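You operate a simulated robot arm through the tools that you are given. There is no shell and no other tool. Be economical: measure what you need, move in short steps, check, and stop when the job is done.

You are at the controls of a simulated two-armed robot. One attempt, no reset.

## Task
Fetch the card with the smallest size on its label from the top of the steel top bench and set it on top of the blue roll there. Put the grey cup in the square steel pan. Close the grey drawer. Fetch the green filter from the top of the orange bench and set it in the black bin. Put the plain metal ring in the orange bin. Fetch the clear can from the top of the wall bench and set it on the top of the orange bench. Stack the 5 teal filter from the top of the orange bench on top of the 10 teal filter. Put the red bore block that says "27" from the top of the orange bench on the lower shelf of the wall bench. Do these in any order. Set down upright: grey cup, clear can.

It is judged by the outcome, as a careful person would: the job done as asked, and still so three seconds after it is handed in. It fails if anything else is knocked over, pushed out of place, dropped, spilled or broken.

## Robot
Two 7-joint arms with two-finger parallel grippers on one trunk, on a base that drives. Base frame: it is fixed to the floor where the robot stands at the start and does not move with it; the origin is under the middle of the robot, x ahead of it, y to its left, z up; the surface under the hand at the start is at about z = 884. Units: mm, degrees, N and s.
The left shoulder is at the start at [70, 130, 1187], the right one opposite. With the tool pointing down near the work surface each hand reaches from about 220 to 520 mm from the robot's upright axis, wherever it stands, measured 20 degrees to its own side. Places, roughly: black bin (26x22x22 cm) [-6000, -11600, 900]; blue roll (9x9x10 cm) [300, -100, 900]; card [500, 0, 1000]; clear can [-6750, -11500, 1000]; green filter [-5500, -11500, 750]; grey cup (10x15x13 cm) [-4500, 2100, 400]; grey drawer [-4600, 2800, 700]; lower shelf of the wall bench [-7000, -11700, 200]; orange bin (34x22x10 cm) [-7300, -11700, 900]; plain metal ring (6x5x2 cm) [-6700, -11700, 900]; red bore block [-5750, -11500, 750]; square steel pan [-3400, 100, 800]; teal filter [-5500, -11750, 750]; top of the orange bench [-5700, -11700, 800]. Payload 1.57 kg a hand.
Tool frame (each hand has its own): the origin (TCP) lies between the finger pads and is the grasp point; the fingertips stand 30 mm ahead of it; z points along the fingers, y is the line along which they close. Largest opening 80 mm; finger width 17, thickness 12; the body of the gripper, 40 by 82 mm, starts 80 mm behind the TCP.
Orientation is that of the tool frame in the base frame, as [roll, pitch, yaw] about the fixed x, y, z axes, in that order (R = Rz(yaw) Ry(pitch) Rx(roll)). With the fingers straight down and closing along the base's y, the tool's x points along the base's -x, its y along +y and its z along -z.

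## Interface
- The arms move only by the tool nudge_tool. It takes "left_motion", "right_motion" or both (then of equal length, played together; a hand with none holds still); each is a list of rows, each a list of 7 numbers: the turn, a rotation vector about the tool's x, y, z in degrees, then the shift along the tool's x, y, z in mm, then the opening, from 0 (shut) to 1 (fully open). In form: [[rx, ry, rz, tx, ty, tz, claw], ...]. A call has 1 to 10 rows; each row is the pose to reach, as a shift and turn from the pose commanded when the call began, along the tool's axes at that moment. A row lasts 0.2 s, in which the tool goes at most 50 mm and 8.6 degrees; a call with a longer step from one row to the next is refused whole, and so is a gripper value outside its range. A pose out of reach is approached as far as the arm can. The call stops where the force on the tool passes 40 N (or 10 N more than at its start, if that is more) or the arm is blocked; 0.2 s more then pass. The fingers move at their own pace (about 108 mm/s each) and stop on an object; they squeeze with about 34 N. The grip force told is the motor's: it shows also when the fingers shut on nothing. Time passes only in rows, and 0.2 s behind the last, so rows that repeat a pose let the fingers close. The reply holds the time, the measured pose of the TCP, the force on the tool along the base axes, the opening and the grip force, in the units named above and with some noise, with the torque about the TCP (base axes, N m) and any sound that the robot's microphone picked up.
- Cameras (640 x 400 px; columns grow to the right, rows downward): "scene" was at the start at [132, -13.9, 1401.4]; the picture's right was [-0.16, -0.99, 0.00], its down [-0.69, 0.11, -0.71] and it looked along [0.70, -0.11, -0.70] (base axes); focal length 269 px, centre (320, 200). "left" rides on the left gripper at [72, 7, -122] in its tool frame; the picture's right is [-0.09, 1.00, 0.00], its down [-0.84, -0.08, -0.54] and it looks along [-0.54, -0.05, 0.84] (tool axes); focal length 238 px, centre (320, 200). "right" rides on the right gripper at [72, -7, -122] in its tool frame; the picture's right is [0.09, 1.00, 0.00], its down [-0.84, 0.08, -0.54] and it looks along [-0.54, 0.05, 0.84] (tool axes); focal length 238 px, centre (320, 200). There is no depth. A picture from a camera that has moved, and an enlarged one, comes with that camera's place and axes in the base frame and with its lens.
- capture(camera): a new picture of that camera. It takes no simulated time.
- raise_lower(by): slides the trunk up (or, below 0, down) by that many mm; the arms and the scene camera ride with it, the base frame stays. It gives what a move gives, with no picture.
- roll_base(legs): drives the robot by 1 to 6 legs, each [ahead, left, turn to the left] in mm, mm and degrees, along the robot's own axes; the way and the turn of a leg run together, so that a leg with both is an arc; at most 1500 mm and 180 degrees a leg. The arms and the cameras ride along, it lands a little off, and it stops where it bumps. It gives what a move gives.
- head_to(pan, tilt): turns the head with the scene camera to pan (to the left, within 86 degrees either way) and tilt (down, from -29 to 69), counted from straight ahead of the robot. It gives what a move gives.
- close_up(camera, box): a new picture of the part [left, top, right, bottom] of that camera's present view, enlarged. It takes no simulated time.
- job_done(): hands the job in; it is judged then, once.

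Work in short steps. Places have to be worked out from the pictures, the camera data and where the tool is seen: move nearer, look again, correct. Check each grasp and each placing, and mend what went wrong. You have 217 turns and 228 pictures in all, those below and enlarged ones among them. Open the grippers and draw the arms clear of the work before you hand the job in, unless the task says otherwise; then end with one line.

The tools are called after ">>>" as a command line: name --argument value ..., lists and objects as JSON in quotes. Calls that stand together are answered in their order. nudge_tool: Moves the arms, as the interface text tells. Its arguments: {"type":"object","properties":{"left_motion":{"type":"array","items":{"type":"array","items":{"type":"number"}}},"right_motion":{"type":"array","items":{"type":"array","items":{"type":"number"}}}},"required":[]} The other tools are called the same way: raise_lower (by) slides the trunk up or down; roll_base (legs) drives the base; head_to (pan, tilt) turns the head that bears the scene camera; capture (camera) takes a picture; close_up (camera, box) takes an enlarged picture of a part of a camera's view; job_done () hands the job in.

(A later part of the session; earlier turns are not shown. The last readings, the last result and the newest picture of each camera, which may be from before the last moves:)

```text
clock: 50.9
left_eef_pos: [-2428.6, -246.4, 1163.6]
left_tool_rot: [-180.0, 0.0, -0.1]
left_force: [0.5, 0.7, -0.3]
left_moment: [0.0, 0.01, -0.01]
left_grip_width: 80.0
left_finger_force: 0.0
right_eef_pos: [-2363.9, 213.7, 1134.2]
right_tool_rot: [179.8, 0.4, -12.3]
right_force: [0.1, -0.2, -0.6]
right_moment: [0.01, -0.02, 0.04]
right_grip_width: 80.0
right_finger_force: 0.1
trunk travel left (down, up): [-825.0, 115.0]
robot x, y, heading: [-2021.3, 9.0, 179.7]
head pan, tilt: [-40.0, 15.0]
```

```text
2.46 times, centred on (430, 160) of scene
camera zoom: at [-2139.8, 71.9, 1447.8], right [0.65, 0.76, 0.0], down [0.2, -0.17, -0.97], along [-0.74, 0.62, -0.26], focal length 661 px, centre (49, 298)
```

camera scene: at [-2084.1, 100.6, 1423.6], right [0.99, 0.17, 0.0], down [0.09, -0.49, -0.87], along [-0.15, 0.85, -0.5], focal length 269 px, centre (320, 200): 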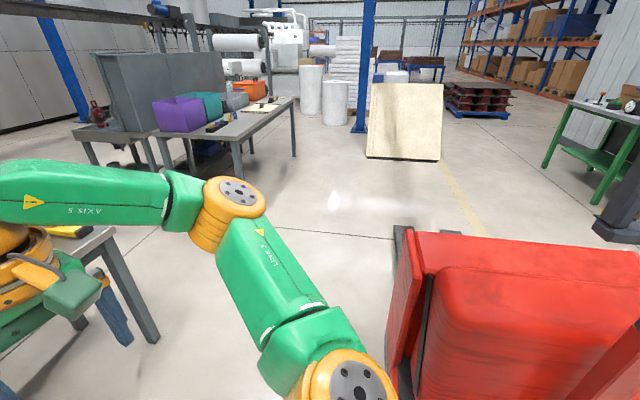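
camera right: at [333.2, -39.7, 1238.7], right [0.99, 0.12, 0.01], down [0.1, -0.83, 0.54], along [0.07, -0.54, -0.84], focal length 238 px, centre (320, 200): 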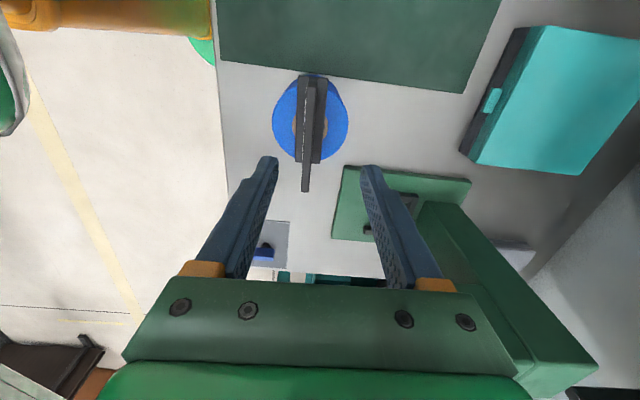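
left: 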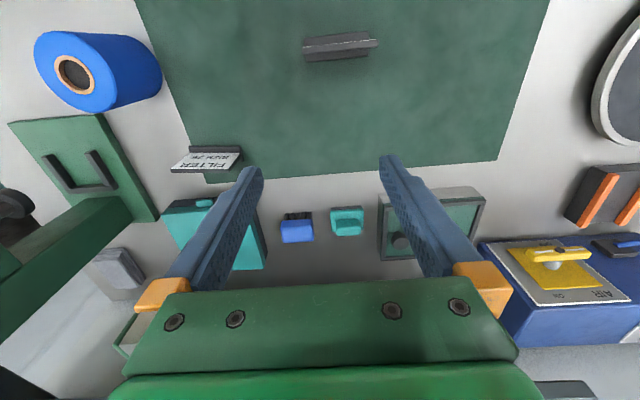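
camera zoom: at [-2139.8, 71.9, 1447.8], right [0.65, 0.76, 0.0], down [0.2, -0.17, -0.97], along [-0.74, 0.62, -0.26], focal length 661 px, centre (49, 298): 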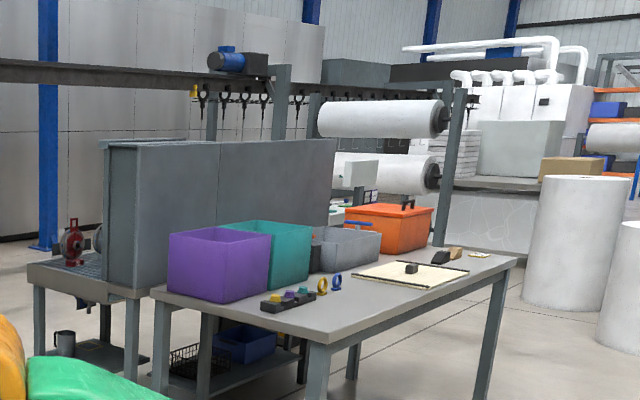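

The grey cup is on the lower shelf at about (-4430, 2090), on the -x side of the bench with the grey panel. I drive through the aisle at y ≈ 1400 and look again.

>>> roll_base --legs '[[450, 0, 0], [0, -1400, 0], [900, 0, 0]]'

>>> head_to --pan 0 --tilt 22

>>> capture --camera "scene"

>>> head_to --pan -50 --tilt 25

>>> capture --camera "scene"

```text
clock: 64.3
left_eef_pos: [-3785.7, 1071.6, 1162.6]
left_tool_rot: [179.9, 0.0, 1.3]
left_force: [0.7, -0.6, -0.1]
left_moment: [-0.02, 0.02, 0.01]
left_grip_width: 79.8
left_finger_force: 0.0
right_eef_pos: [-3730.8, 1532.4, 1134.1]
right_tool_rot: [179.8, 0.5, -11.0]
right_force: [0.7, 0.3, 0.5]
right_moment: [-0.03, 0.05, -0.03]
right_grip_width: 79.8
right_finger_force: 0.1
trunk travel left (down, up): [-825.0, 115.0]
robot x, y, heading: [-3382.5, 1338.4, -178.8]
head pan, tilt: [-40.0, 15.0]
```

```text
clock: 65.4
left_eef_pos: [-3785.5, 1072.5, 1164.1]
left_tool_rot: [179.9, 0.1, 1.3]
left_force: [0.2, 0.0, 0.7]
left_moment: [-0.05, -0.01, -0.01]
left_grip_width: 80.3
left_finger_force: 0.1
right_eef_pos: [-3732.2, 1531.7, 1134.7]
right_tool_rot: [179.7, 0.4, -11.0]
right_force: [0.1, -0.1, 0.4]
right_moment: [0.0, -0.02, 0.0]
right_grip_width: 80.1
right_finger_force: 0.0
trunk travel left (down, up): [-825.0, 115.0]
robot x, y, heading: [-3381.4, 1337.7, -178.7]
head pan, tilt: [0.0, 22.0]
```

```text
196 pictures are left
camera scene: at [-3524.2, 1336.1, 1436.4], right [-0.02, 1.0, 0.0], down [0.37, 0.01, -0.93], along [-0.93, -0.02, -0.37], focal length 269 px, centre (320, 200)
```

scene: 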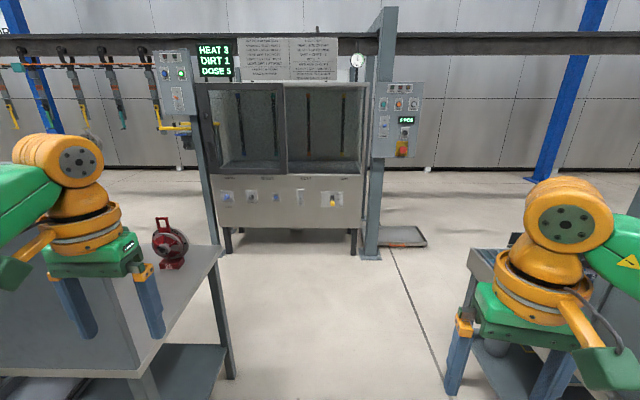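

```text
clock: 66.6
left_eef_pos: [-3785.9, 1071.3, 1162.2]
left_tool_rot: [180.0, 0.0, 1.2]
left_force: [-0.4, 0.3, -0.5]
left_moment: [0.05, 0.0, -0.01]
left_grip_width: 80.1
left_finger_force: 0.0
right_eef_pos: [-3731.3, 1532.8, 1134.3]
right_tool_rot: [179.7, 0.4, -11.0]
right_force: [0.9, 0.8, 0.0]
right_moment: [0.02, -0.01, -0.01]
right_grip_width: 79.9
right_finger_force: 0.1
trunk travel left (down, up): [-825.0, 115.0]
robot x, y, heading: [-3382.5, 1340.3, -178.8]
head pan, tilt: [-50.0, 25.0]
```

```text
195 pictures are left
camera scene: at [-3492.3, 1407.1, 1431.6], right [0.75, 0.66, 0.0], down [0.28, -0.32, -0.91], along [-0.6, 0.68, -0.42], focal length 269 px, centre (320, 200)
```

scene: 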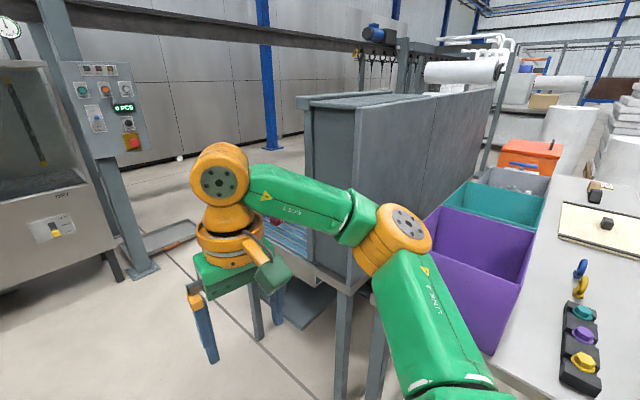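

I drive on to x ≈ -5050 and turn around to face the -x side of that bench.

>>> roll_base --legs '[[1000, 0, 0], [720, 0, 0], [0, 0, -178]]'

>>> head_to --pan 45 --tilt 32

>>> capture --camera "scene"

```text
clock: 82.5
left_eef_pos: [-4755.1, 1598.5, 1163.3]
left_tool_rot: [180.0, -0.1, -170.9]
left_force: [0.2, -0.2, -0.1]
left_moment: [0.04, 0.0, -0.01]
left_grip_width: 79.9
left_finger_force: 0.1
right_eef_pos: [-4745.6, 1134.1, 1134.0]
right_tool_rot: [179.7, 0.4, 176.8]
right_force: [0.0, 0.0, 0.4]
right_moment: [0.0, 0.02, 0.04]
right_grip_width: 79.9
right_finger_force: 0.1
trunk travel left (down, up): [-825.0, 115.0]
robot x, y, heading: [-5120.9, 1276.5, 9.1]
head pan, tilt: [-50.0, 25.0]
```

```text
clock: 84.2
left_eef_pos: [-4754.7, 1598.0, 1162.4]
left_tool_rot: [-180.0, -0.1, -171.0]
left_force: [-0.4, -0.1, 1.5]
left_moment: [-0.02, 0.0, 0.0]
left_grip_width: 80.1
left_finger_force: 0.1
right_eef_pos: [-4746.1, 1134.6, 1134.3]
right_tool_rot: [179.8, 0.4, 176.7]
right_force: [-0.1, -0.6, -0.1]
right_moment: [0.0, -0.02, -0.01]
right_grip_width: 80.0
right_finger_force: 0.0
trunk travel left (down, up): [-825.0, 115.0]
robot x, y, heading: [-5118.6, 1275.5, 8.9]
head pan, tilt: [45.0, 32.0]
```

```text
194 pictures are left
camera scene: at [-5015.1, 1357.7, 1420.5], right [0.81, -0.59, 0.0], down [-0.31, -0.43, -0.85], along [0.5, 0.69, -0.53], focal length 269 px, centre (320, 200)
```

scene: 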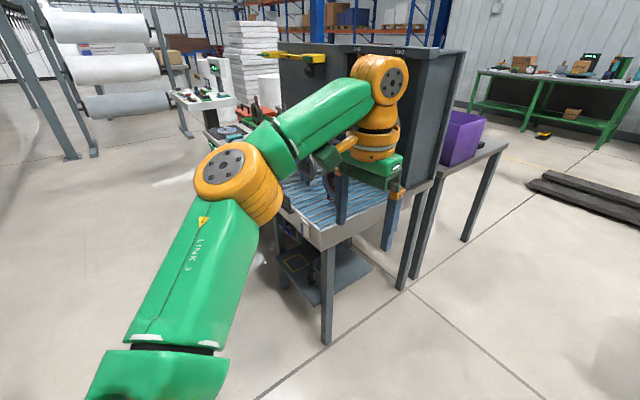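

I straighten the heading and strafe left alongside the bench, then look down at the front of it.

>>> roll_base --legs '[[0, 0, -9], [-50, 0, 0], [0, 1000, 0]]'

>>> head_to --pan 0 --tilt 40

>>> capture --camera "scene"

>>> capture --camera "left"

```text
clock: 90.5
left_eef_pos: [-4755.7, 2522.6, 1162.5]
left_tool_rot: [180.0, 0.0, 179.8]
left_force: [0.4, 0.3, 0.0]
left_moment: [0.01, 0.0, 0.03]
left_grip_width: 80.2
left_finger_force: 0.1
right_eef_pos: [-4820.3, 2063.1, 1134.5]
right_tool_rot: [179.7, 0.4, 167.5]
right_force: [-0.1, 0.1, 0.2]
right_moment: [-0.02, -0.02, -0.02]
right_grip_width: 80.2
right_finger_force: 0.2
trunk travel left (down, up): [-825.0, 115.0]
robot x, y, heading: [-5166.0, 2265.2, -0.1]
head pan, tilt: [45.0, 32.0]
```

```text
clock: 91.6
left_eef_pos: [-4756.0, 2522.0, 1162.9]
left_tool_rot: [-180.0, 0.0, 179.8]
left_force: [-1.3, 0.2, 0.9]
left_moment: [-0.02, -0.02, -0.01]
left_grip_width: 80.0
left_finger_force: 0.0
right_eef_pos: [-4821.3, 2064.3, 1134.1]
right_tool_rot: [179.9, 0.5, 167.5]
right_force: [0.5, -0.3, -0.3]
right_moment: [0.01, -0.01, 0.01]
right_grip_width: 79.7
right_finger_force: 0.0
trunk travel left (down, up): [-825.0, 115.0]
robot x, y, heading: [-5164.8, 2262.4, -0.2]
head pan, tilt: [0.0, 40.0]
```

```text
193 pictures are left
camera scene: at [-5028.9, 2264.1, 1408.3], right [0.0, -1.0, 0.0], down [-0.64, 0.0, -0.77], along [0.77, 0.0, -0.64], focal length 269 px, centre (320, 200)
```

scene: 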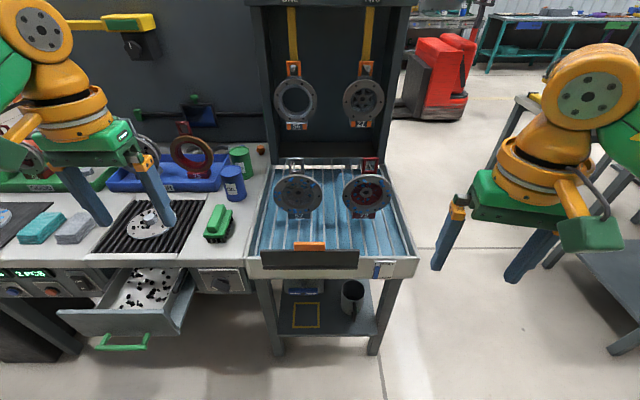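

```text
192 pictures are left
camera left: at [-4827.4, 2529.2, 1285.6], right [0.1, 1.0, 0.0], down [0.84, -0.08, 0.54], along [0.54, -0.05, -0.84], focal length 238 px, centre (320, 200)
```

left: 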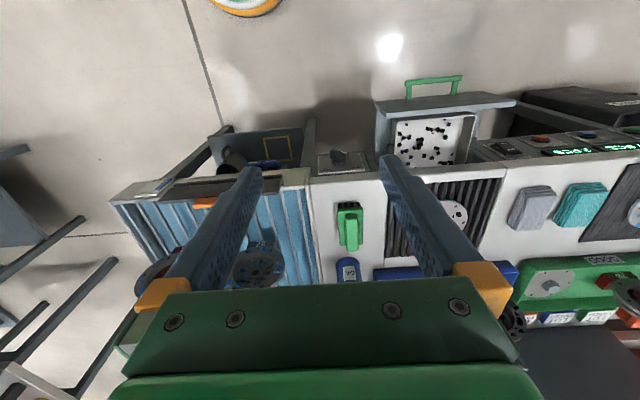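

The drawer stands open with its green handle at about (-4728, 2780, 680); the cup is on the shelf under the blue rack. I move the base in front of the drawer, lower the trunk and look.

>>> roll_base --legs '[[0, 360, 0], [70, 0, 0]]'

>>> nudge_tool --left_motion '[[0, 0, 0, 30, 0, 0, 0.5], [0, 0, 0, 60, 0, 0, 0], [0, 0, 0, 100, 0, 0, 0], [0, 0, 0, 130, 0, 0, 0]]'

>>> raise_lower --by -220

>>> head_to --pan 15 --tilt 50

>>> capture --camera "scene"

>>> capture --camera "left"

```text
clock: 94.5
left_eef_pos: [-4689.1, 2875.5, 1164.7]
left_tool_rot: [180.0, 0.4, 179.9]
left_force: [-0.8, 0.2, 0.0]
left_moment: [-0.02, -0.07, 0.03]
left_grip_width: 79.9
left_finger_force: 0.1
right_eef_pos: [-4754.0, 2415.0, 1137.0]
right_tool_rot: [179.7, 0.7, 167.6]
right_force: [-0.4, 0.0, -0.3]
right_moment: [0.01, -0.1, 0.04]
right_grip_width: 80.0
right_finger_force: 0.0
trunk travel left (down, up): [-825.0, 115.0]
robot x, y, heading: [-5090.2, 2618.4, -0.2]
head pan, tilt: [0.0, 40.0]
```

```text
clock: 95.5
left_eef_pos: [-4810.1, 2877.8, 1162.4]
left_tool_rot: [-179.9, 0.0, 179.9]
left_force: [-0.8, 0.2, -0.8]
left_moment: [-0.01, -0.03, 0.01]
left_grip_width: 0.0
left_finger_force: 21.4
right_eef_pos: [-4747.9, 2416.9, 1133.9]
right_tool_rot: [179.8, 0.4, 167.5]
right_force: [-0.6, 0.4, 0.5]
right_moment: [-0.02, 0.01, -0.02]
right_grip_width: 80.2
right_finger_force: 0.1
trunk travel left (down, up): [-825.0, 115.0]
robot x, y, heading: [-5091.3, 2618.2, -0.3]
head pan, tilt: [0.0, 40.0]
```

```text
clock: 97.8
left_eef_pos: [-4811.1, 2877.5, 942.2]
left_tool_rot: [180.0, 0.0, 179.9]
left_force: [-0.7, 0.0, 0.9]
left_moment: [-0.04, 0.04, -0.01]
left_grip_width: 0.0
left_finger_force: 21.1
right_eef_pos: [-4746.4, 2416.0, 913.9]
right_tool_rot: [179.9, 0.3, 167.6]
right_force: [0.1, 0.6, 0.8]
right_moment: [0.03, 0.03, -0.01]
right_grip_width: 79.9
right_finger_force: 0.0
trunk travel left (down, up): [-605.0, 335.0]
robot x, y, heading: [-5092.0, 2618.1, -0.1]
head pan, tilt: [0.0, 40.0]
```

```text
clock: 98.6
left_eef_pos: [-4809.4, 2879.7, 943.2]
left_tool_rot: [179.9, -0.1, 179.9]
left_force: [0.1, 0.6, 0.4]
left_moment: [0.01, 0.01, 0.02]
left_grip_width: 0.1
left_finger_force: 20.7
right_eef_pos: [-4747.3, 2417.7, 914.9]
right_tool_rot: [179.8, 0.4, 167.5]
right_force: [0.0, 0.0, -0.5]
right_moment: [-0.02, 0.02, 0.0]
right_grip_width: 80.2
right_finger_force: 0.1
trunk travel left (down, up): [-605.0, 335.0]
robot x, y, heading: [-5090.7, 2621.3, -0.3]
head pan, tilt: [15.0, 50.0]
```

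```text
191 pictures are left
camera scene: at [-4965.3, 2636.3, 1174.1], right [0.25, -0.97, 0.0], down [-0.74, -0.19, -0.64], along [0.62, 0.16, -0.77], focal length 269 px, centre (320, 200)
```

scene: 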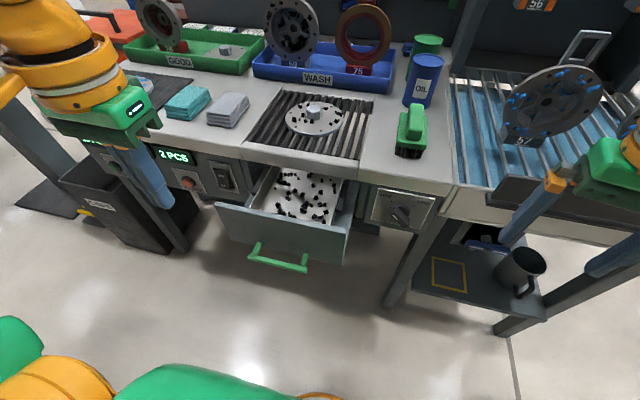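

```text
190 pictures are left
camera left: at [-4882.1, 2884.2, 1065.4], right [0.09, 1.0, 0.0], down [0.84, -0.08, 0.54], along [0.54, -0.05, -0.84], focal length 238 px, centre (320, 200)
```

left: 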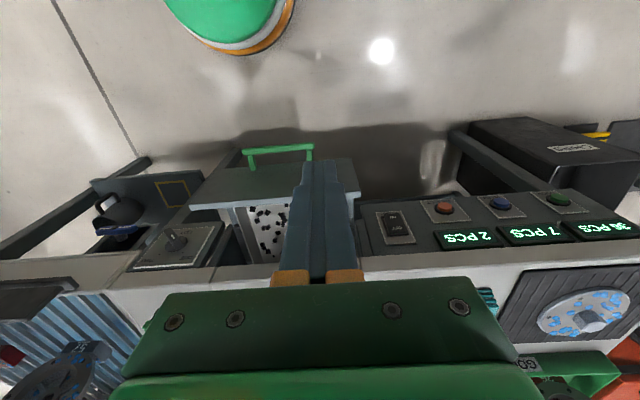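

Triangulating both views puts the handle bar at about (-4727, 2791, 642). I lower the closed left hand in front of it.

>>> nudge_tool --left_motion '[[0, 0, 0, 0, -30, 20, 0], [0, 0, 0, 0, -60, 50, 0], [0, 0, 0, 0, -88, 90, 0], [0, 0, 0, 0, -88, 135, 0], [0, 0, 0, 0, -88, 180, 0], [0, 0, 0, 0, -88, 225, 0], [0, 0, 0, -10, -88, 265, 0], [0, 0, 0, -20, -88, 296, 0], [0, 0, 0, -20, -88, 296, 0]]'

>>> capture --camera "left"

>>> capture --camera "scene"

```text
clock: 100.6
left_eef_pos: [-4790.7, 2791.0, 647.6]
left_tool_rot: [180.0, 0.0, 179.8]
left_force: [1.1, 0.2, -1.1]
left_moment: [-0.03, 0.01, -0.01]
left_grip_width: 0.0
left_finger_force: 21.1
right_eef_pos: [-4746.3, 2416.1, 914.8]
right_tool_rot: [179.8, 0.4, 167.6]
right_force: [-0.1, -0.7, -0.4]
right_moment: [-0.02, 0.01, -0.01]
right_grip_width: 80.4
right_finger_force: 0.0
trunk travel left (down, up): [-605.0, 335.0]
robot x, y, heading: [-5092.0, 2619.0, -0.4]
head pan, tilt: [15.0, 50.0]
```

```text
189 pictures are left
camera left: at [-4861.7, 2796.4, 770.9], right [0.09, 1.0, 0.0], down [0.84, -0.08, 0.54], along [0.54, -0.05, -0.84], focal length 238 px, centre (320, 200)
```

left: 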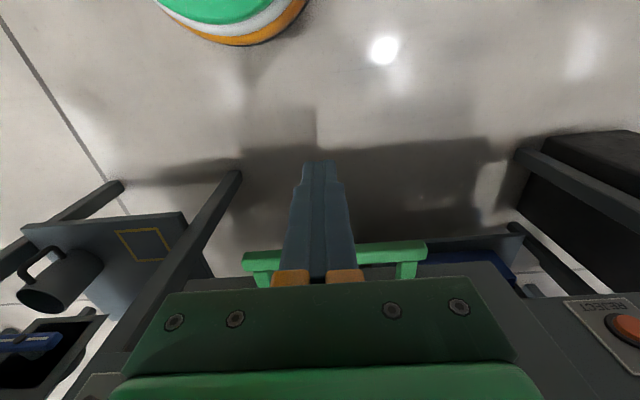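

```text
188 pictures are left
camera scene: at [-4965.5, 2636.4, 1174.1], right [0.25, -0.97, 0.0], down [-0.74, -0.2, -0.64], along [0.62, 0.16, -0.77], focal length 269 px, centre (320, 200)
```

scene: 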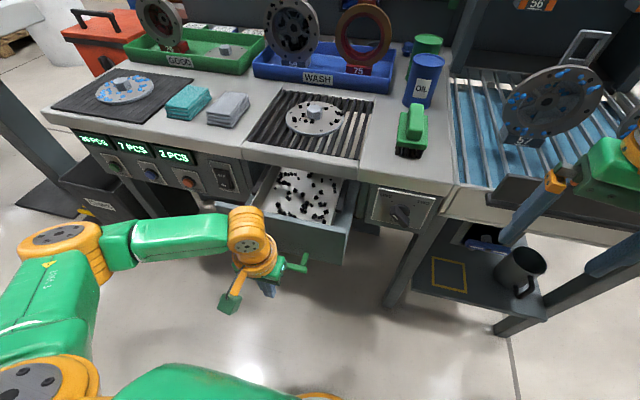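

The fingers are in front of the handle. I push forward in +x steadily.

>>> nudge_tool --left_motion '[[0, 0, 0, -20, 0, 0, 0], [0, 0, 0, -40, 0, 0, 0], [0, 0, 0, -55, 0, 0, 0], [0, 0, 0, -70, 0, 0, 0], [0, 0, 0, -85, 0, 0, 0], [0, 0, 0, -100, 0, 0, 0], [0, 0, 0, -115, 0, 0, 0], [0, 0, 0, -130, 0, 0, 0]]'

>>> capture --camera "left"

>>> capture --camera "scene"

```text
clock: 102.4
left_eef_pos: [-4659.8, 2789.7, 647.5]
left_tool_rot: [-180.0, 0.0, 179.7]
left_force: [1.0, 0.4, 0.0]
left_moment: [0.0, 0.02, -0.03]
left_grip_width: 0.0
left_finger_force: 21.0
right_eef_pos: [-4747.2, 2416.3, 914.6]
right_tool_rot: [179.8, 0.4, 167.6]
right_force: [-1.4, 0.5, 1.2]
right_moment: [0.0, 0.0, 0.02]
right_grip_width: 79.8
right_finger_force: 0.1
trunk travel left (down, up): [-605.0, 335.0]
robot x, y, heading: [-5093.7, 2616.1, -0.2]
head pan, tilt: [15.0, 50.0]
```

```text
187 pictures are left
camera left: at [-4732.0, 2795.6, 770.0], right [0.1, 1.0, 0.0], down [0.84, -0.08, 0.54], along [0.54, -0.05, -0.84], focal length 238 px, centre (320, 200)
```

left: 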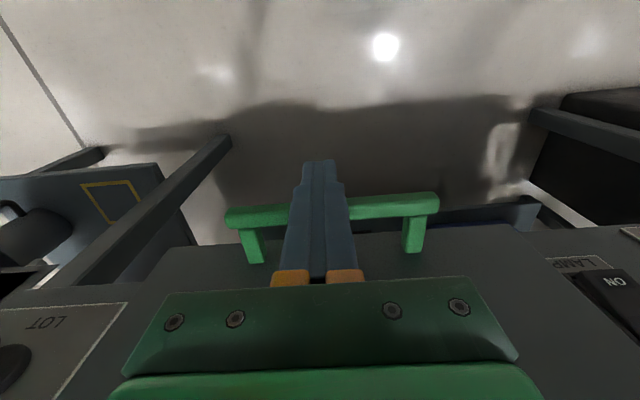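

```text
186 pictures are left
camera scene: at [-4964.8, 2636.2, 1174.0], right [0.25, -0.97, 0.0], down [-0.74, -0.19, -0.64], along [0.62, 0.16, -0.77], focal length 269 px, centre (320, 200)
```

scene: 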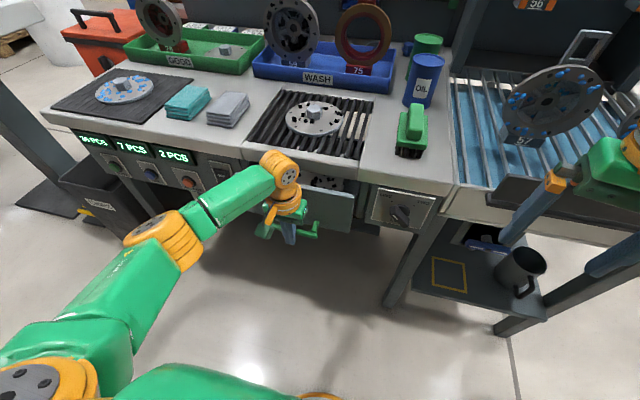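

The drawer is moving in smoothly. I keep pushing until it stops.

>>> nudge_tool --left_motion '[[0, 0, 0, -15, 0, 0, 0], [0, 0, 0, -30, 0, 0, 0], [0, 0, 0, -42, 0, 0, 0], [0, 0, 0, -54, 0, 0, 0], [0, 0, 0, -66, 0, 0, 0], [0, 0, 0, -78, 0, 0, 0]]'

>>> capture --camera "scene"

```text
clock: 103.8
left_eef_pos: [-4617.8, 2792.3, 652.2]
left_tool_rot: [179.9, -0.1, 179.9]
left_force: [-34.0, -6.1, -11.5]
left_moment: [-0.02, 0.13, -0.01]
left_grip_width: 0.1
left_finger_force: 20.9
left hand out of reach, approached as far as the arm can: row 4, 5, 6
right_eef_pos: [-4752.8, 2416.5, 915.9]
right_tool_rot: [179.7, 0.7, 167.6]
right_force: [1.0, -0.5, 0.0]
right_moment: [0.02, -0.04, 0.02]
right_grip_width: 79.9
right_finger_force: 0.1
trunk travel left (down, up): [-605.0, 335.0]
robot x, y, heading: [-5089.3, 2616.3, -0.2]
head pan, tilt: [15.0, 50.0]
```

```text
185 pictures are left
camera scene: at [-4972.2, 2635.9, 1174.7], right [0.25, -0.97, 0.0], down [-0.74, -0.19, -0.65], along [0.63, 0.16, -0.76], focal length 269 px, centre (320, 200)
```

scene: 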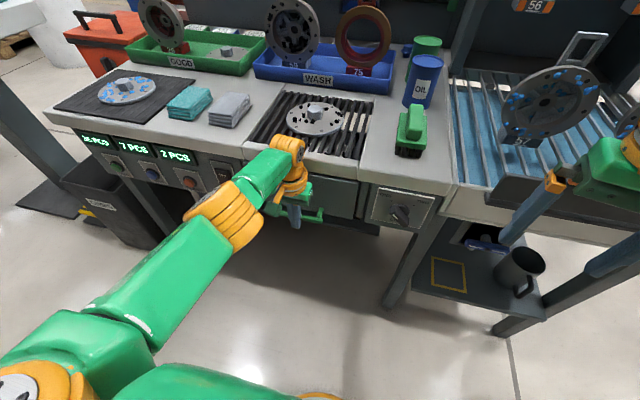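

The force rose to 34 N and the panel looks flush. I back off and inspect.

>>> nudge_tool --left_motion '[[0, 0, 0, 40, 0, 0, 0], [0, 0, 0, 80, 0, 0, 0], [0, 0, 0, 120, 0, -40, 0], [0, 0, 0, 150, 0, -80, 0], [0, 0, 0, 150, 40, -120, 0], [0, 0, 0, 150, 70, -160, 0], [0, 0, 0, 150, 70, -200, 0], [0, 0, 0, 150, 70, -245, 0]]'

>>> close_up --camera "scene" --box '[200, 130, 460, 290]'

```text
refused: row 3 steps farther than a row can; nothing moved
```

```text
2.46 times, centred on (330, 210) of scene
camera zoom: at [-4972.2, 2635.9, 1174.7], right [0.25, -0.97, 0.0], down [-0.74, -0.19, -0.65], along [0.63, 0.16, -0.76], focal length 661 px, centre (295, 175)
```

zoom: 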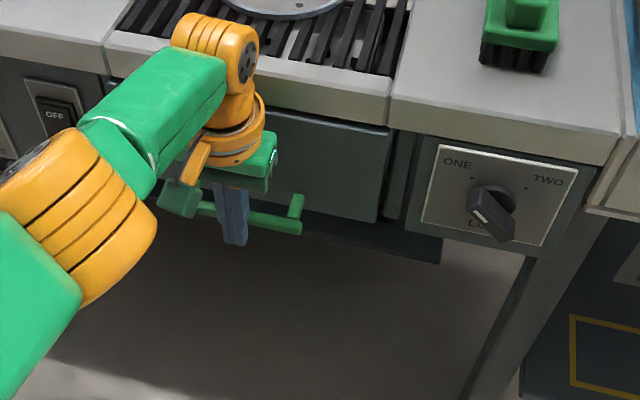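

>>> nudge_tool --left_motion '[[0, 0, 0, 40, 0, 0, 0], [0, 0, 0, 80, 0, 0, 0], [0, 0, 0, 110, 0, -35, 0], [0, 0, 0, 130, 0, -70, 0], [0, 0, 0, 140, 30, -105, 0], [0, 0, 0, 140, 50, -145, 0], [0, 0, 0, 140, 70, -185, 0], [0, 0, 0, 140, 70, -230, 0]]'

>>> close_up --camera "scene" --box '[200, 130, 460, 290]'

>>> capture --camera "left"

```text
clock: 105.6
left_eef_pos: [-4752.8, 2863.4, 881.7]
left_tool_rot: [180.0, -0.1, 179.9]
left_force: [-0.3, -0.9, -0.2]
left_moment: [0.0, 0.0, -0.03]
left_grip_width: 0.1
left_finger_force: 21.7
right_eef_pos: [-4747.2, 2415.4, 914.3]
right_tool_rot: [179.9, 0.4, 167.6]
right_force: [-0.3, -0.2, 0.3]
right_moment: [-0.02, 0.02, -0.02]
right_grip_width: 80.1
right_finger_force: 0.1
trunk travel left (down, up): [-605.0, 335.0]
robot x, y, heading: [-5089.2, 2615.2, -0.4]
head pan, tilt: [15.0, 50.0]
```

```text
2.46 times, centred on (330, 210) of scene
camera zoom: at [-4966.0, 2635.6, 1174.1], right [0.25, -0.97, 0.0], down [-0.74, -0.19, -0.64], along [0.62, 0.16, -0.77], focal length 661 px, centre (295, 175)
```

zoom: 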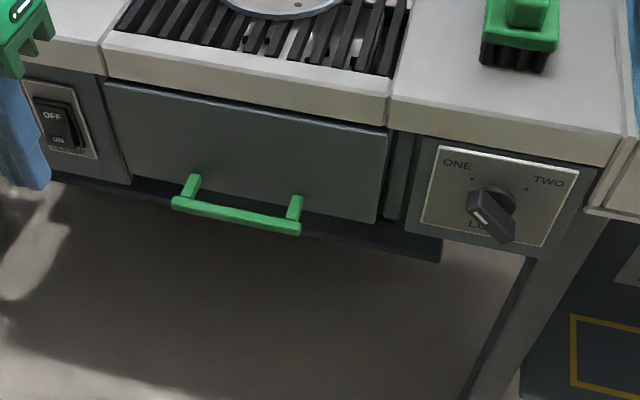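

```text
182 pictures are left
camera left: at [-4824.4, 2870.7, 1004.7], right [0.09, 1.0, 0.0], down [0.84, -0.08, 0.54], along [0.54, -0.05, -0.84], focal length 238 px, centre (320, 200)
```

left: 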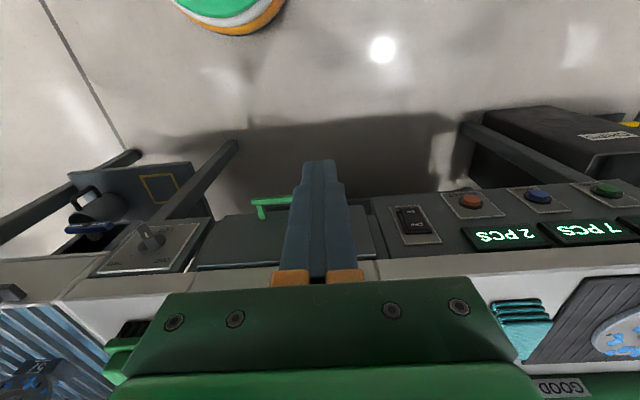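

The drawer slid freely and then hit a hard stop; its panel is flush under the bench edge. Next the cup, near (-4437, 2132, 390): I strafe right in front of the shelf, lower the trunk and look.

>>> roll_base --legs '[[-30, -300, 0]]'

>>> raise_lower --by -200

>>> head_to --pan -20 --tilt 35

>>> capture --camera "scene"

```text
clock: 107.6
left_eef_pos: [-4783.2, 2575.2, 880.8]
left_tool_rot: [-179.9, 0.0, 179.1]
left_force: [-0.1, -1.6, 0.6]
left_moment: [-0.01, 0.01, -0.01]
left_grip_width: 0.0
left_finger_force: 21.8
right_eef_pos: [-4782.3, 2126.8, 914.9]
right_tool_rot: [179.8, 0.5, 167.0]
right_force: [0.0, -0.5, 0.0]
right_moment: [-0.03, -0.04, -0.01]
right_grip_width: 80.1
right_finger_force: 0.0
trunk travel left (down, up): [-605.0, 335.0]
robot x, y, heading: [-5124.6, 2332.0, -1.1]
head pan, tilt: [15.0, 50.0]
```

```text
clock: 109.8
left_eef_pos: [-4782.6, 2575.9, 681.2]
left_tool_rot: [180.0, 0.0, 179.2]
left_force: [0.8, 1.2, 0.6]
left_moment: [0.0, -0.02, -0.03]
left_grip_width: 0.0
left_finger_force: 21.0
right_eef_pos: [-4782.7, 2125.6, 715.1]
right_tool_rot: [179.9, 0.5, 167.0]
right_force: [-0.3, 0.4, -0.8]
right_moment: [0.01, 0.0, 0.02]
right_grip_width: 79.8
right_finger_force: 0.1
trunk travel left (down, up): [-405.0, 535.0]
robot x, y, heading: [-5125.4, 2326.4, -1.0]
head pan, tilt: [15.0, 50.0]
```

```text
clock: 110.8
left_eef_pos: [-4782.7, 2576.1, 681.8]
left_tool_rot: [180.0, -0.1, 179.2]
left_force: [0.2, 0.5, 0.7]
left_moment: [-0.01, 0.03, 0.02]
left_grip_width: 0.0
left_finger_force: 21.6
right_eef_pos: [-4782.7, 2127.4, 713.5]
right_tool_rot: [179.7, 0.4, 167.0]
right_force: [0.3, -0.1, -0.5]
right_moment: [0.04, -0.01, -0.04]
right_grip_width: 80.1
right_finger_force: 0.1
trunk travel left (down, up): [-405.0, 535.0]
robot x, y, heading: [-5126.2, 2332.6, -1.1]
head pan, tilt: [-20.0, 35.0]
```

```text
181 pictures are left
camera scene: at [-4991.1, 2298.7, 995.8], right [-0.36, -0.93, 0.0], down [-0.54, 0.2, -0.82], along [0.77, -0.29, -0.57], focal length 269 px, centre (320, 200)
```

scene: 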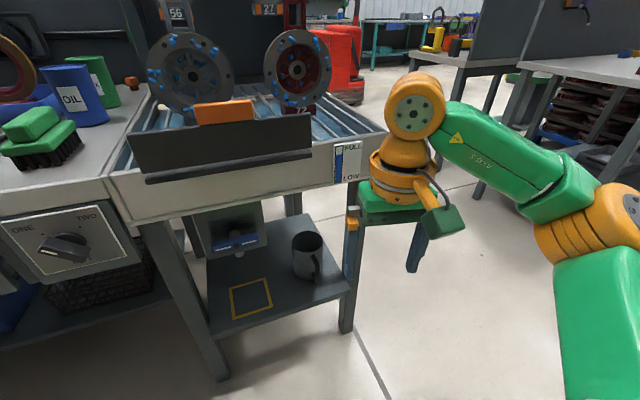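

>>> close_up --camera "scene" --box '[190, 190, 370, 340]'

```text
2.67 times, centred on (280, 265) of scene
camera zoom: at [-4991.1, 2298.7, 995.8], right [-0.36, -0.93, 0.0], down [-0.54, 0.2, -0.82], along [0.77, -0.29, -0.57], focal length 716 px, centre (427, 27)
```

zoom: 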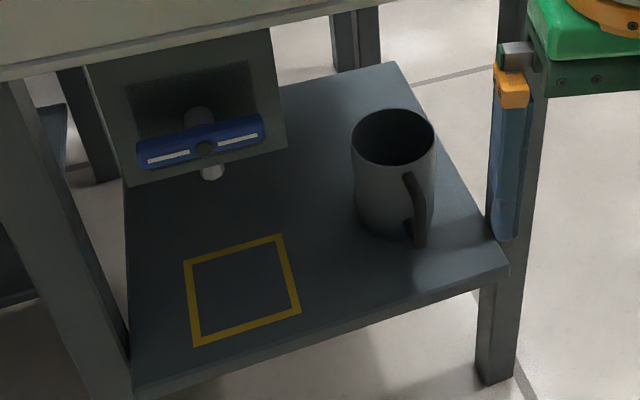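

The cup stands near the right edge of the shelf, its rim centre at about (-4447, 2133, 457), handle to the front. I will pinch the left side wall of the rim with the hand pitched forward 45°; first I straighten the yaw, then pitch.

>>> nudge_tool --right_motion '[[0, 0, -6.5, 0, 10, 0, 0.6], [0, 0, -13, 0, 20, 0, 0.6]]'

>>> nudge_tool --right_motion '[[0, -8, 0, 0, 5, 0, 0.6], [0, -16, 0, 0, 10, 0, 0.6], [0, -24, 0, 0, 15, 0, 0.6], [0, -32, 0, 0, 20, 0, 0.6], [0, -40, 0, 0, 25, 0, 0.6], [0, -45, 0, 0, 30, 0, 0.6], [0, -45, 0, 0, 30, 0, 0.6]]'

>>> capture --camera "right"

>>> capture --camera "scene"

```text
clock: 111.4
left_eef_pos: [-4782.6, 2574.9, 681.5]
left_tool_rot: [-179.9, 0.0, 179.1]
left_force: [0.1, 0.1, -0.4]
left_moment: [0.03, 0.03, 0.0]
left_grip_width: 0.0
left_finger_force: 21.6
right_eef_pos: [-4779.0, 2146.7, 714.5]
right_tool_rot: [179.8, 0.4, -179.9]
right_force: [0.0, 0.6, 0.7]
right_moment: [0.0, -0.01, 0.0]
right_grip_width: 48.0
right_finger_force: 0.0
trunk travel left (down, up): [-405.0, 535.0]
robot x, y, heading: [-5125.8, 2334.5, -1.0]
head pan, tilt: [-20.0, 35.0]
```

```text
clock: 113.0
left_eef_pos: [-4781.6, 2575.2, 680.4]
left_tool_rot: [179.9, 0.0, 179.2]
left_force: [-0.2, -0.8, 0.1]
left_moment: [0.01, -0.02, 0.01]
left_grip_width: 0.0
left_finger_force: 21.4
right_eef_pos: [-4769.5, 2177.5, 720.0]
right_tool_rot: [179.8, 45.4, 179.9]
right_force: [-0.2, -0.7, -0.5]
right_moment: [-0.01, 0.0, 0.02]
right_grip_width: 48.1
right_finger_force: 0.0
right hand out of reach, approached as far as the arm can: row 6, 7
trunk travel left (down, up): [-405.0, 535.0]
robot x, y, heading: [-5127.5, 2329.1, -0.9]
head pan, tilt: [-20.0, 35.0]
```

```text
179 pictures are left
camera right: at [-4906.4, 2171.5, 753.1], right [-0.06, 1.0, -0.06], down [0.2, 0.08, 0.98], along [0.98, 0.05, -0.21], focal length 238 px, centre (320, 200)
```

right: 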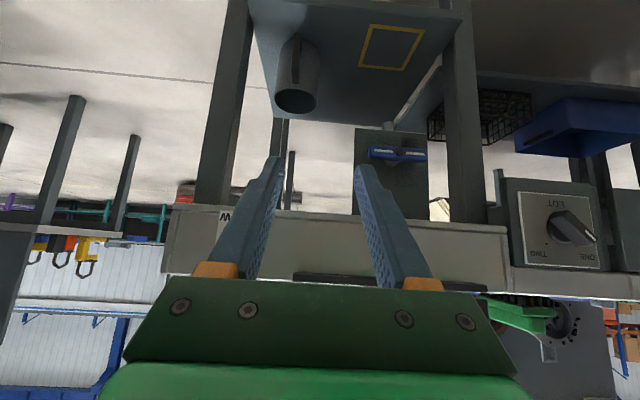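

```text
178 pictures are left
camera scene: at [-4991.2, 2298.5, 995.8], right [-0.36, -0.93, 0.0], down [-0.54, 0.2, -0.82], along [0.77, -0.29, -0.57], focal length 269 px, centre (320, 200)
```

scene: 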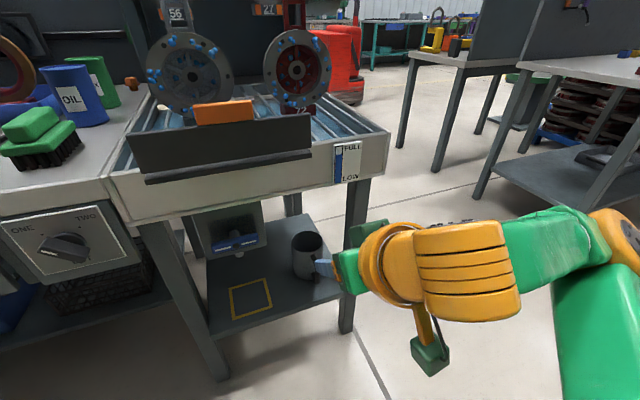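

The pitched hand pose works. I lower the trunk by 200 and drive ahead 150 mm.

>>> raise_lower --by -200

>>> roll_base --legs '[[150, 0, 0]]'

>>> capture --camera "scene"

>>> capture --camera "right"

```text
clock: 115.2
left_eef_pos: [-4783.2, 2575.3, 482.5]
left_tool_rot: [180.0, 0.0, 179.2]
left_force: [0.0, -0.1, -0.1]
left_moment: [0.01, 0.01, 0.0]
left_grip_width: 0.0
left_finger_force: 21.7
right_eef_pos: [-4769.3, 2177.3, 519.3]
right_tool_rot: [179.9, 45.3, 179.8]
right_force: [0.6, -0.2, 0.7]
right_moment: [0.02, -0.02, 0.0]
right_grip_width: 48.1
right_finger_force: 0.1
trunk travel left (down, up): [-205.0, 735.0]
robot x, y, heading: [-5123.3, 2329.4, -1.3]
head pan, tilt: [-20.0, 35.0]
```

```text
clock: 116.5
left_eef_pos: [-4631.5, 2575.0, 480.0]
left_tool_rot: [180.0, 0.0, 179.5]
left_force: [0.5, -0.3, 0.0]
left_moment: [0.01, 0.01, 0.01]
left_grip_width: 0.0
left_finger_force: 21.3
right_eef_pos: [-4616.1, 2177.5, 519.9]
right_tool_rot: [179.8, 45.4, -179.9]
right_force: [0.2, 0.1, 0.1]
right_moment: [0.01, -0.03, 0.0]
right_grip_width: 48.2
right_finger_force: 0.0
trunk travel left (down, up): [-205.0, 735.0]
robot x, y, heading: [-4970.9, 2328.9, -0.8]
head pan, tilt: [-20.0, 35.0]
```

```text
177 pictures are left
camera scene: at [-4839.1, 2297.2, 795.8], right [-0.35, -0.94, 0.0], down [-0.54, 0.2, -0.82], along [0.77, -0.29, -0.57], focal length 269 px, centre (320, 200)
```

scene: 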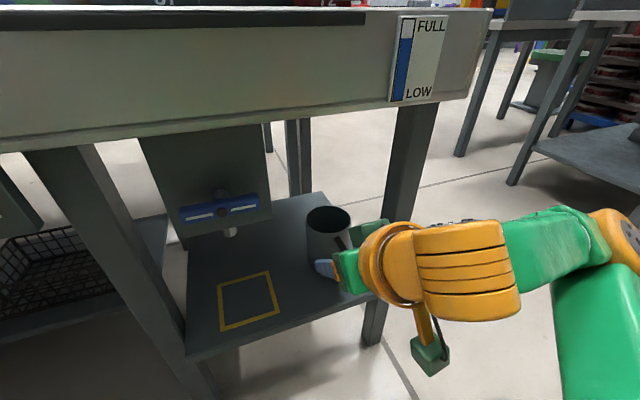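

```text
176 pictures are left
camera right: at [-4753.8, 2170.4, 553.1], right [-0.07, 1.0, -0.06], down [0.2, 0.08, 0.98], along [0.98, 0.05, -0.21], focal length 238 px, centre (320, 200)
```

right: 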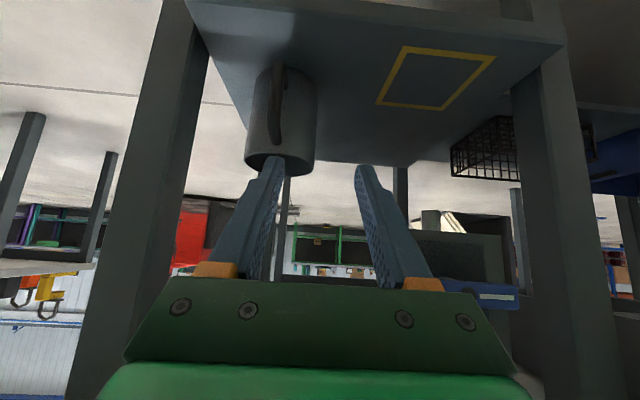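

Fingers are in line with the cup's left wall (y ≈ 2178). I move forward above the rim first.

>>> nudge_tool --right_motion '[[0, 0, 0, -20, 0, 27, 0.6], [0, 0, 0, -40, 0, 54, 0.6], [0, 0, 0, -60, 0, 81, 0.6], [0, 0, 0, -80, 0, 108, 0.6], [0, 0, 0, -92, 0, 125, 0.6], [0, 0, 0, -92, 0, 125, 0.6]]'

>>> capture --camera "right"

>>> capture --camera "scene"

```text
clock: 117.9
left_eef_pos: [-4631.5, 2575.0, 481.2]
left_tool_rot: [180.0, 0.0, 179.5]
left_force: [0.4, 0.2, 0.4]
left_moment: [0.02, 0.01, 0.03]
left_grip_width: 0.0
left_finger_force: 21.1
right_eef_pos: [-4462.6, 2176.9, 495.2]
right_tool_rot: [-180.0, 45.2, -179.9]
right_force: [-0.4, 0.0, -0.6]
right_moment: [0.0, 0.01, 0.03]
right_grip_width: 47.8
right_finger_force: 0.1
trunk travel left (down, up): [-205.0, 735.0]
robot x, y, heading: [-4973.5, 2331.6, -0.8]
head pan, tilt: [-20.0, 35.0]
```

```text
175 pictures are left
camera right: at [-4600.8, 2169.4, 529.0], right [-0.07, 1.0, -0.06], down [0.2, 0.08, 0.98], along [0.98, 0.05, -0.21], focal length 238 px, centre (320, 200)
```

right: 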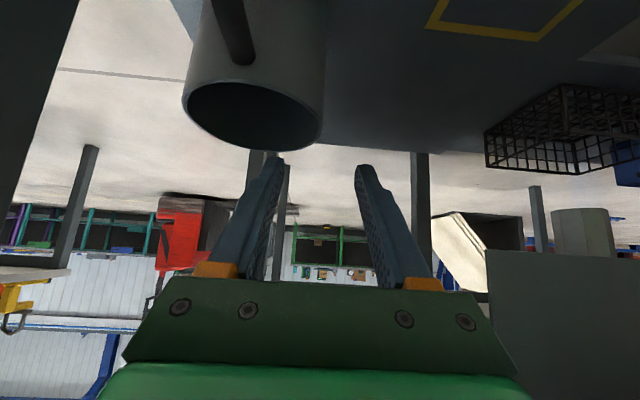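

```text
174 pictures are left
camera scene: at [-4839.2, 2297.2, 795.8], right [-0.35, -0.94, 0.0], down [-0.54, 0.2, -0.82], along [0.77, -0.29, -0.57], focal length 269 px, centre (320, 200)
```

scene: 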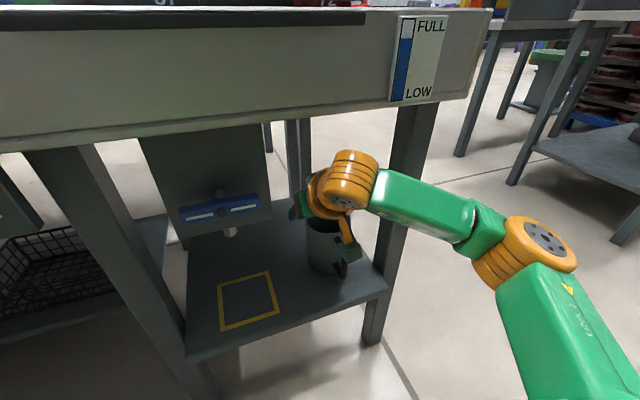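

The rim centre is at (-4443, 2131, 444), its left wall at y ≈ 2174. I lower straight down so that the fingers straddle the wall.

>>> nudge_tool --right_motion '[[0, 0, 0, 0, -2, 20, 0.6], [0, 0, 0, 14, -2, 34, 0.6], [0, 0, 0, 28, -2, 48, 0.6], [0, 0, 0, 32, -2, 52, 0.6], [0, 0, 0, 32, -2, 52, 0.6]]'

>>> capture --camera "right"

```text
clock: 119.1
left_eef_pos: [-4631.8, 2574.0, 481.0]
left_tool_rot: [180.0, 0.0, 179.5]
left_force: [0.1, 0.3, -0.3]
left_moment: [0.01, 0.02, 0.02]
left_grip_width: 0.0
left_finger_force: 21.2
right_eef_pos: [-4449.1, 2175.2, 438.2]
right_tool_rot: [179.8, 45.3, -179.9]
right_force: [-0.5, 0.0, 0.1]
right_moment: [0.0, 0.03, -0.04]
right_grip_width: 47.8
right_finger_force: 0.0
trunk travel left (down, up): [-205.0, 735.0]
robot x, y, heading: [-4974.1, 2327.8, -0.8]
head pan, tilt: [-20.0, 35.0]
```

```text
173 pictures are left
camera right: at [-4585.5, 2169.2, 471.3], right [-0.07, 1.0, -0.06], down [0.2, 0.08, 0.98], along [0.98, 0.05, -0.21], focal length 238 px, centre (320, 200)
```

right: 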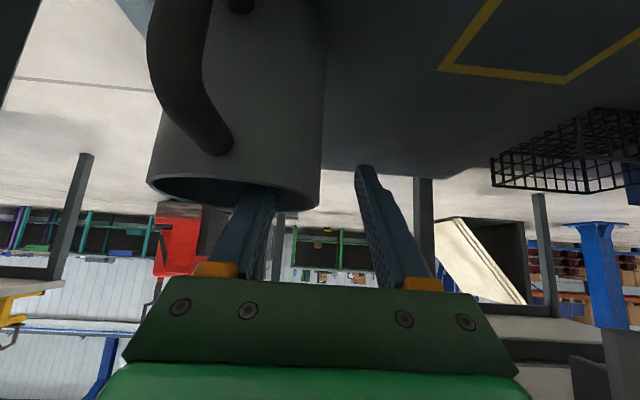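

The inner finger is inside the cup and the outer one beside it. I close and check the grip.

>>> nudge_tool --right_motion '[[0, 0, 0, 0, 0, 0, 0], [0, 0, 0, 0, 0, 0, 0], [0, 0, 0, 0, 0, 0, 0]]'

>>> capture --camera "right"

```text
clock: 119.9
left_eef_pos: [-4632.5, 2574.3, 481.9]
left_tool_rot: [180.0, -0.1, 179.4]
left_force: [-0.8, -0.2, 0.2]
left_moment: [-0.02, 0.02, -0.01]
left_grip_width: 0.0
left_finger_force: 21.0
right_eef_pos: [-4448.6, 2177.0, 437.7]
right_tool_rot: [180.0, 45.4, -179.8]
right_force: [1.0, -0.9, 3.4]
right_moment: [-0.23, 0.07, 0.05]
right_grip_width: 11.5
right_finger_force: 28.8
trunk travel left (down, up): [-205.0, 735.0]
robot x, y, heading: [-4970.6, 2330.5, -0.7]
head pan, tilt: [-20.0, 35.0]
```

```text
172 pictures are left
camera right: at [-4585.7, 2169.1, 471.8], right [-0.07, 1.0, -0.06], down [0.2, 0.08, 0.98], along [0.98, 0.05, -0.21], focal length 238 px, centre (320, 200)
```

right: 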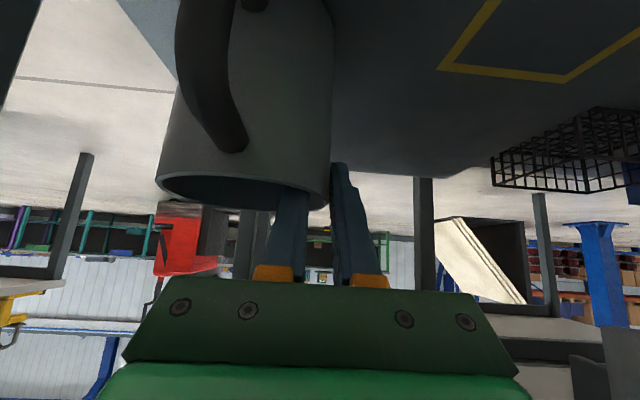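

The grip shows 11.5 mm with 29 N. I lift a little and check how the cup hangs.

>>> nudge_tool --right_motion '[[0, 0, 0, -7, 0, -7, 0], [0, 0, 0, -14, 0, -14, 0], [0, 0, 0, -28, 0, -28, 0], [0, 0, 0, -28, 0, -28, 0]]'

>>> capture --camera "right"

>>> capture --camera "scene"

```text
clock: 120.9
left_eef_pos: [-4632.7, 2575.1, 480.5]
left_tool_rot: [-180.0, 0.0, 179.4]
left_force: [-0.1, 0.4, 0.2]
left_moment: [0.0, 0.02, 0.02]
left_grip_width: 0.0
left_finger_force: 21.2
right_eef_pos: [-4449.9, 2174.9, 479.4]
right_tool_rot: [179.9, 45.4, -180.0]
right_force: [0.1, 0.1, 0.0]
right_moment: [-0.01, 0.02, -0.01]
right_grip_width: 0.0
right_finger_force: 21.0
trunk travel left (down, up): [-205.0, 735.0]
robot x, y, heading: [-4972.0, 2329.4, -0.5]
head pan, tilt: [-20.0, 35.0]
```

```text
171 pictures are left
camera right: at [-4586.6, 2168.2, 512.0], right [-0.07, 1.0, -0.06], down [0.2, 0.08, 0.98], along [0.98, 0.05, -0.21], focal length 238 px, centre (320, 200)
```

right: 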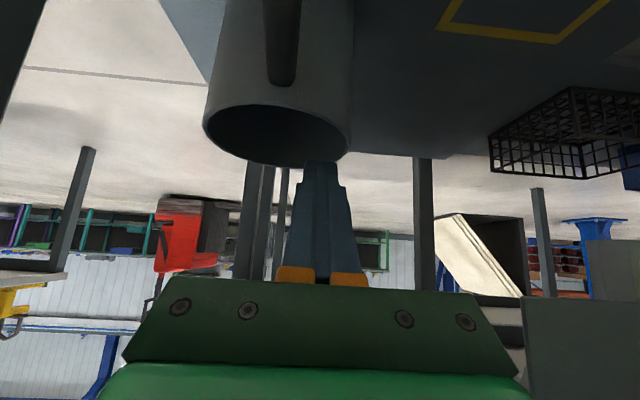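

```text
170 pictures are left
camera scene: at [-4839.2, 2297.2, 795.8], right [-0.35, -0.94, 0.0], down [-0.54, 0.2, -0.82], along [0.77, -0.29, -0.57], focal length 269 px, centre (320, 200)
```

scene: 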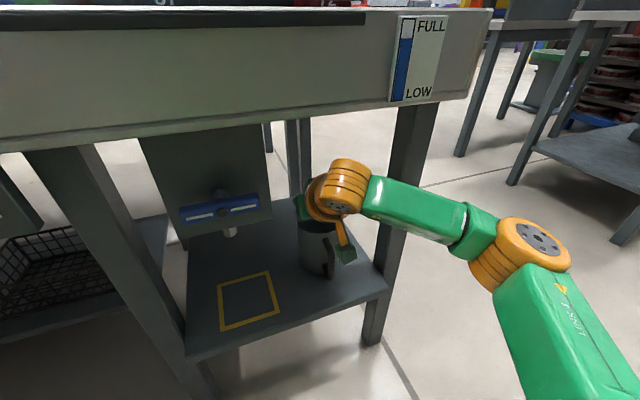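

It slipped off because the grip was too shallow; the cup is still upright (rim centre now about (-4440, 2146), z 445). I reopen and go 22 mm deeper.

>>> nudge_tool --right_motion '[[0, 0, 0, -5, 5, 5, 0.3], [0, 0, 0, -10, 10, 10, 0.6], [0, 0, 0, -10, 10, 10, 0.6], [0, 0, 0, 10, 10, 30, 0.6], [0, 0, 0, 24, 10, 44, 0.6], [0, 0, 0, 35, 10, 55, 0.6], [0, 0, 0, 35, 10, 55, 0.6]]'

>>> capture --camera "right"

```text
clock: 122.5
left_eef_pos: [-4631.6, 2574.8, 480.8]
left_tool_rot: [179.9, 0.0, 179.5]
left_force: [0.3, -0.1, -1.2]
left_moment: [0.03, 0.01, -0.01]
left_grip_width: 0.3
left_finger_force: 21.5
right_eef_pos: [-4434.6, 2188.3, 416.0]
right_tool_rot: [180.0, 45.3, -179.9]
right_force: [0.4, -0.2, 0.3]
right_moment: [0.0, 0.07, 0.04]
right_grip_width: 48.2
right_finger_force: 0.6
trunk travel left (down, up): [-205.0, 735.0]
robot x, y, heading: [-4972.7, 2328.8, -0.7]
head pan, tilt: [-20.0, 35.0]
```

```text
169 pictures are left
camera right: at [-4571.4, 2180.3, 448.8], right [-0.07, 1.0, -0.06], down [0.2, 0.08, 0.98], along [0.98, 0.05, -0.21], focal length 238 px, centre (320, 200)
```

right: 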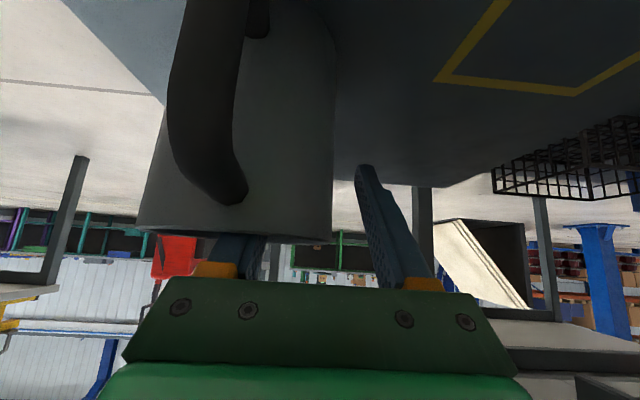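

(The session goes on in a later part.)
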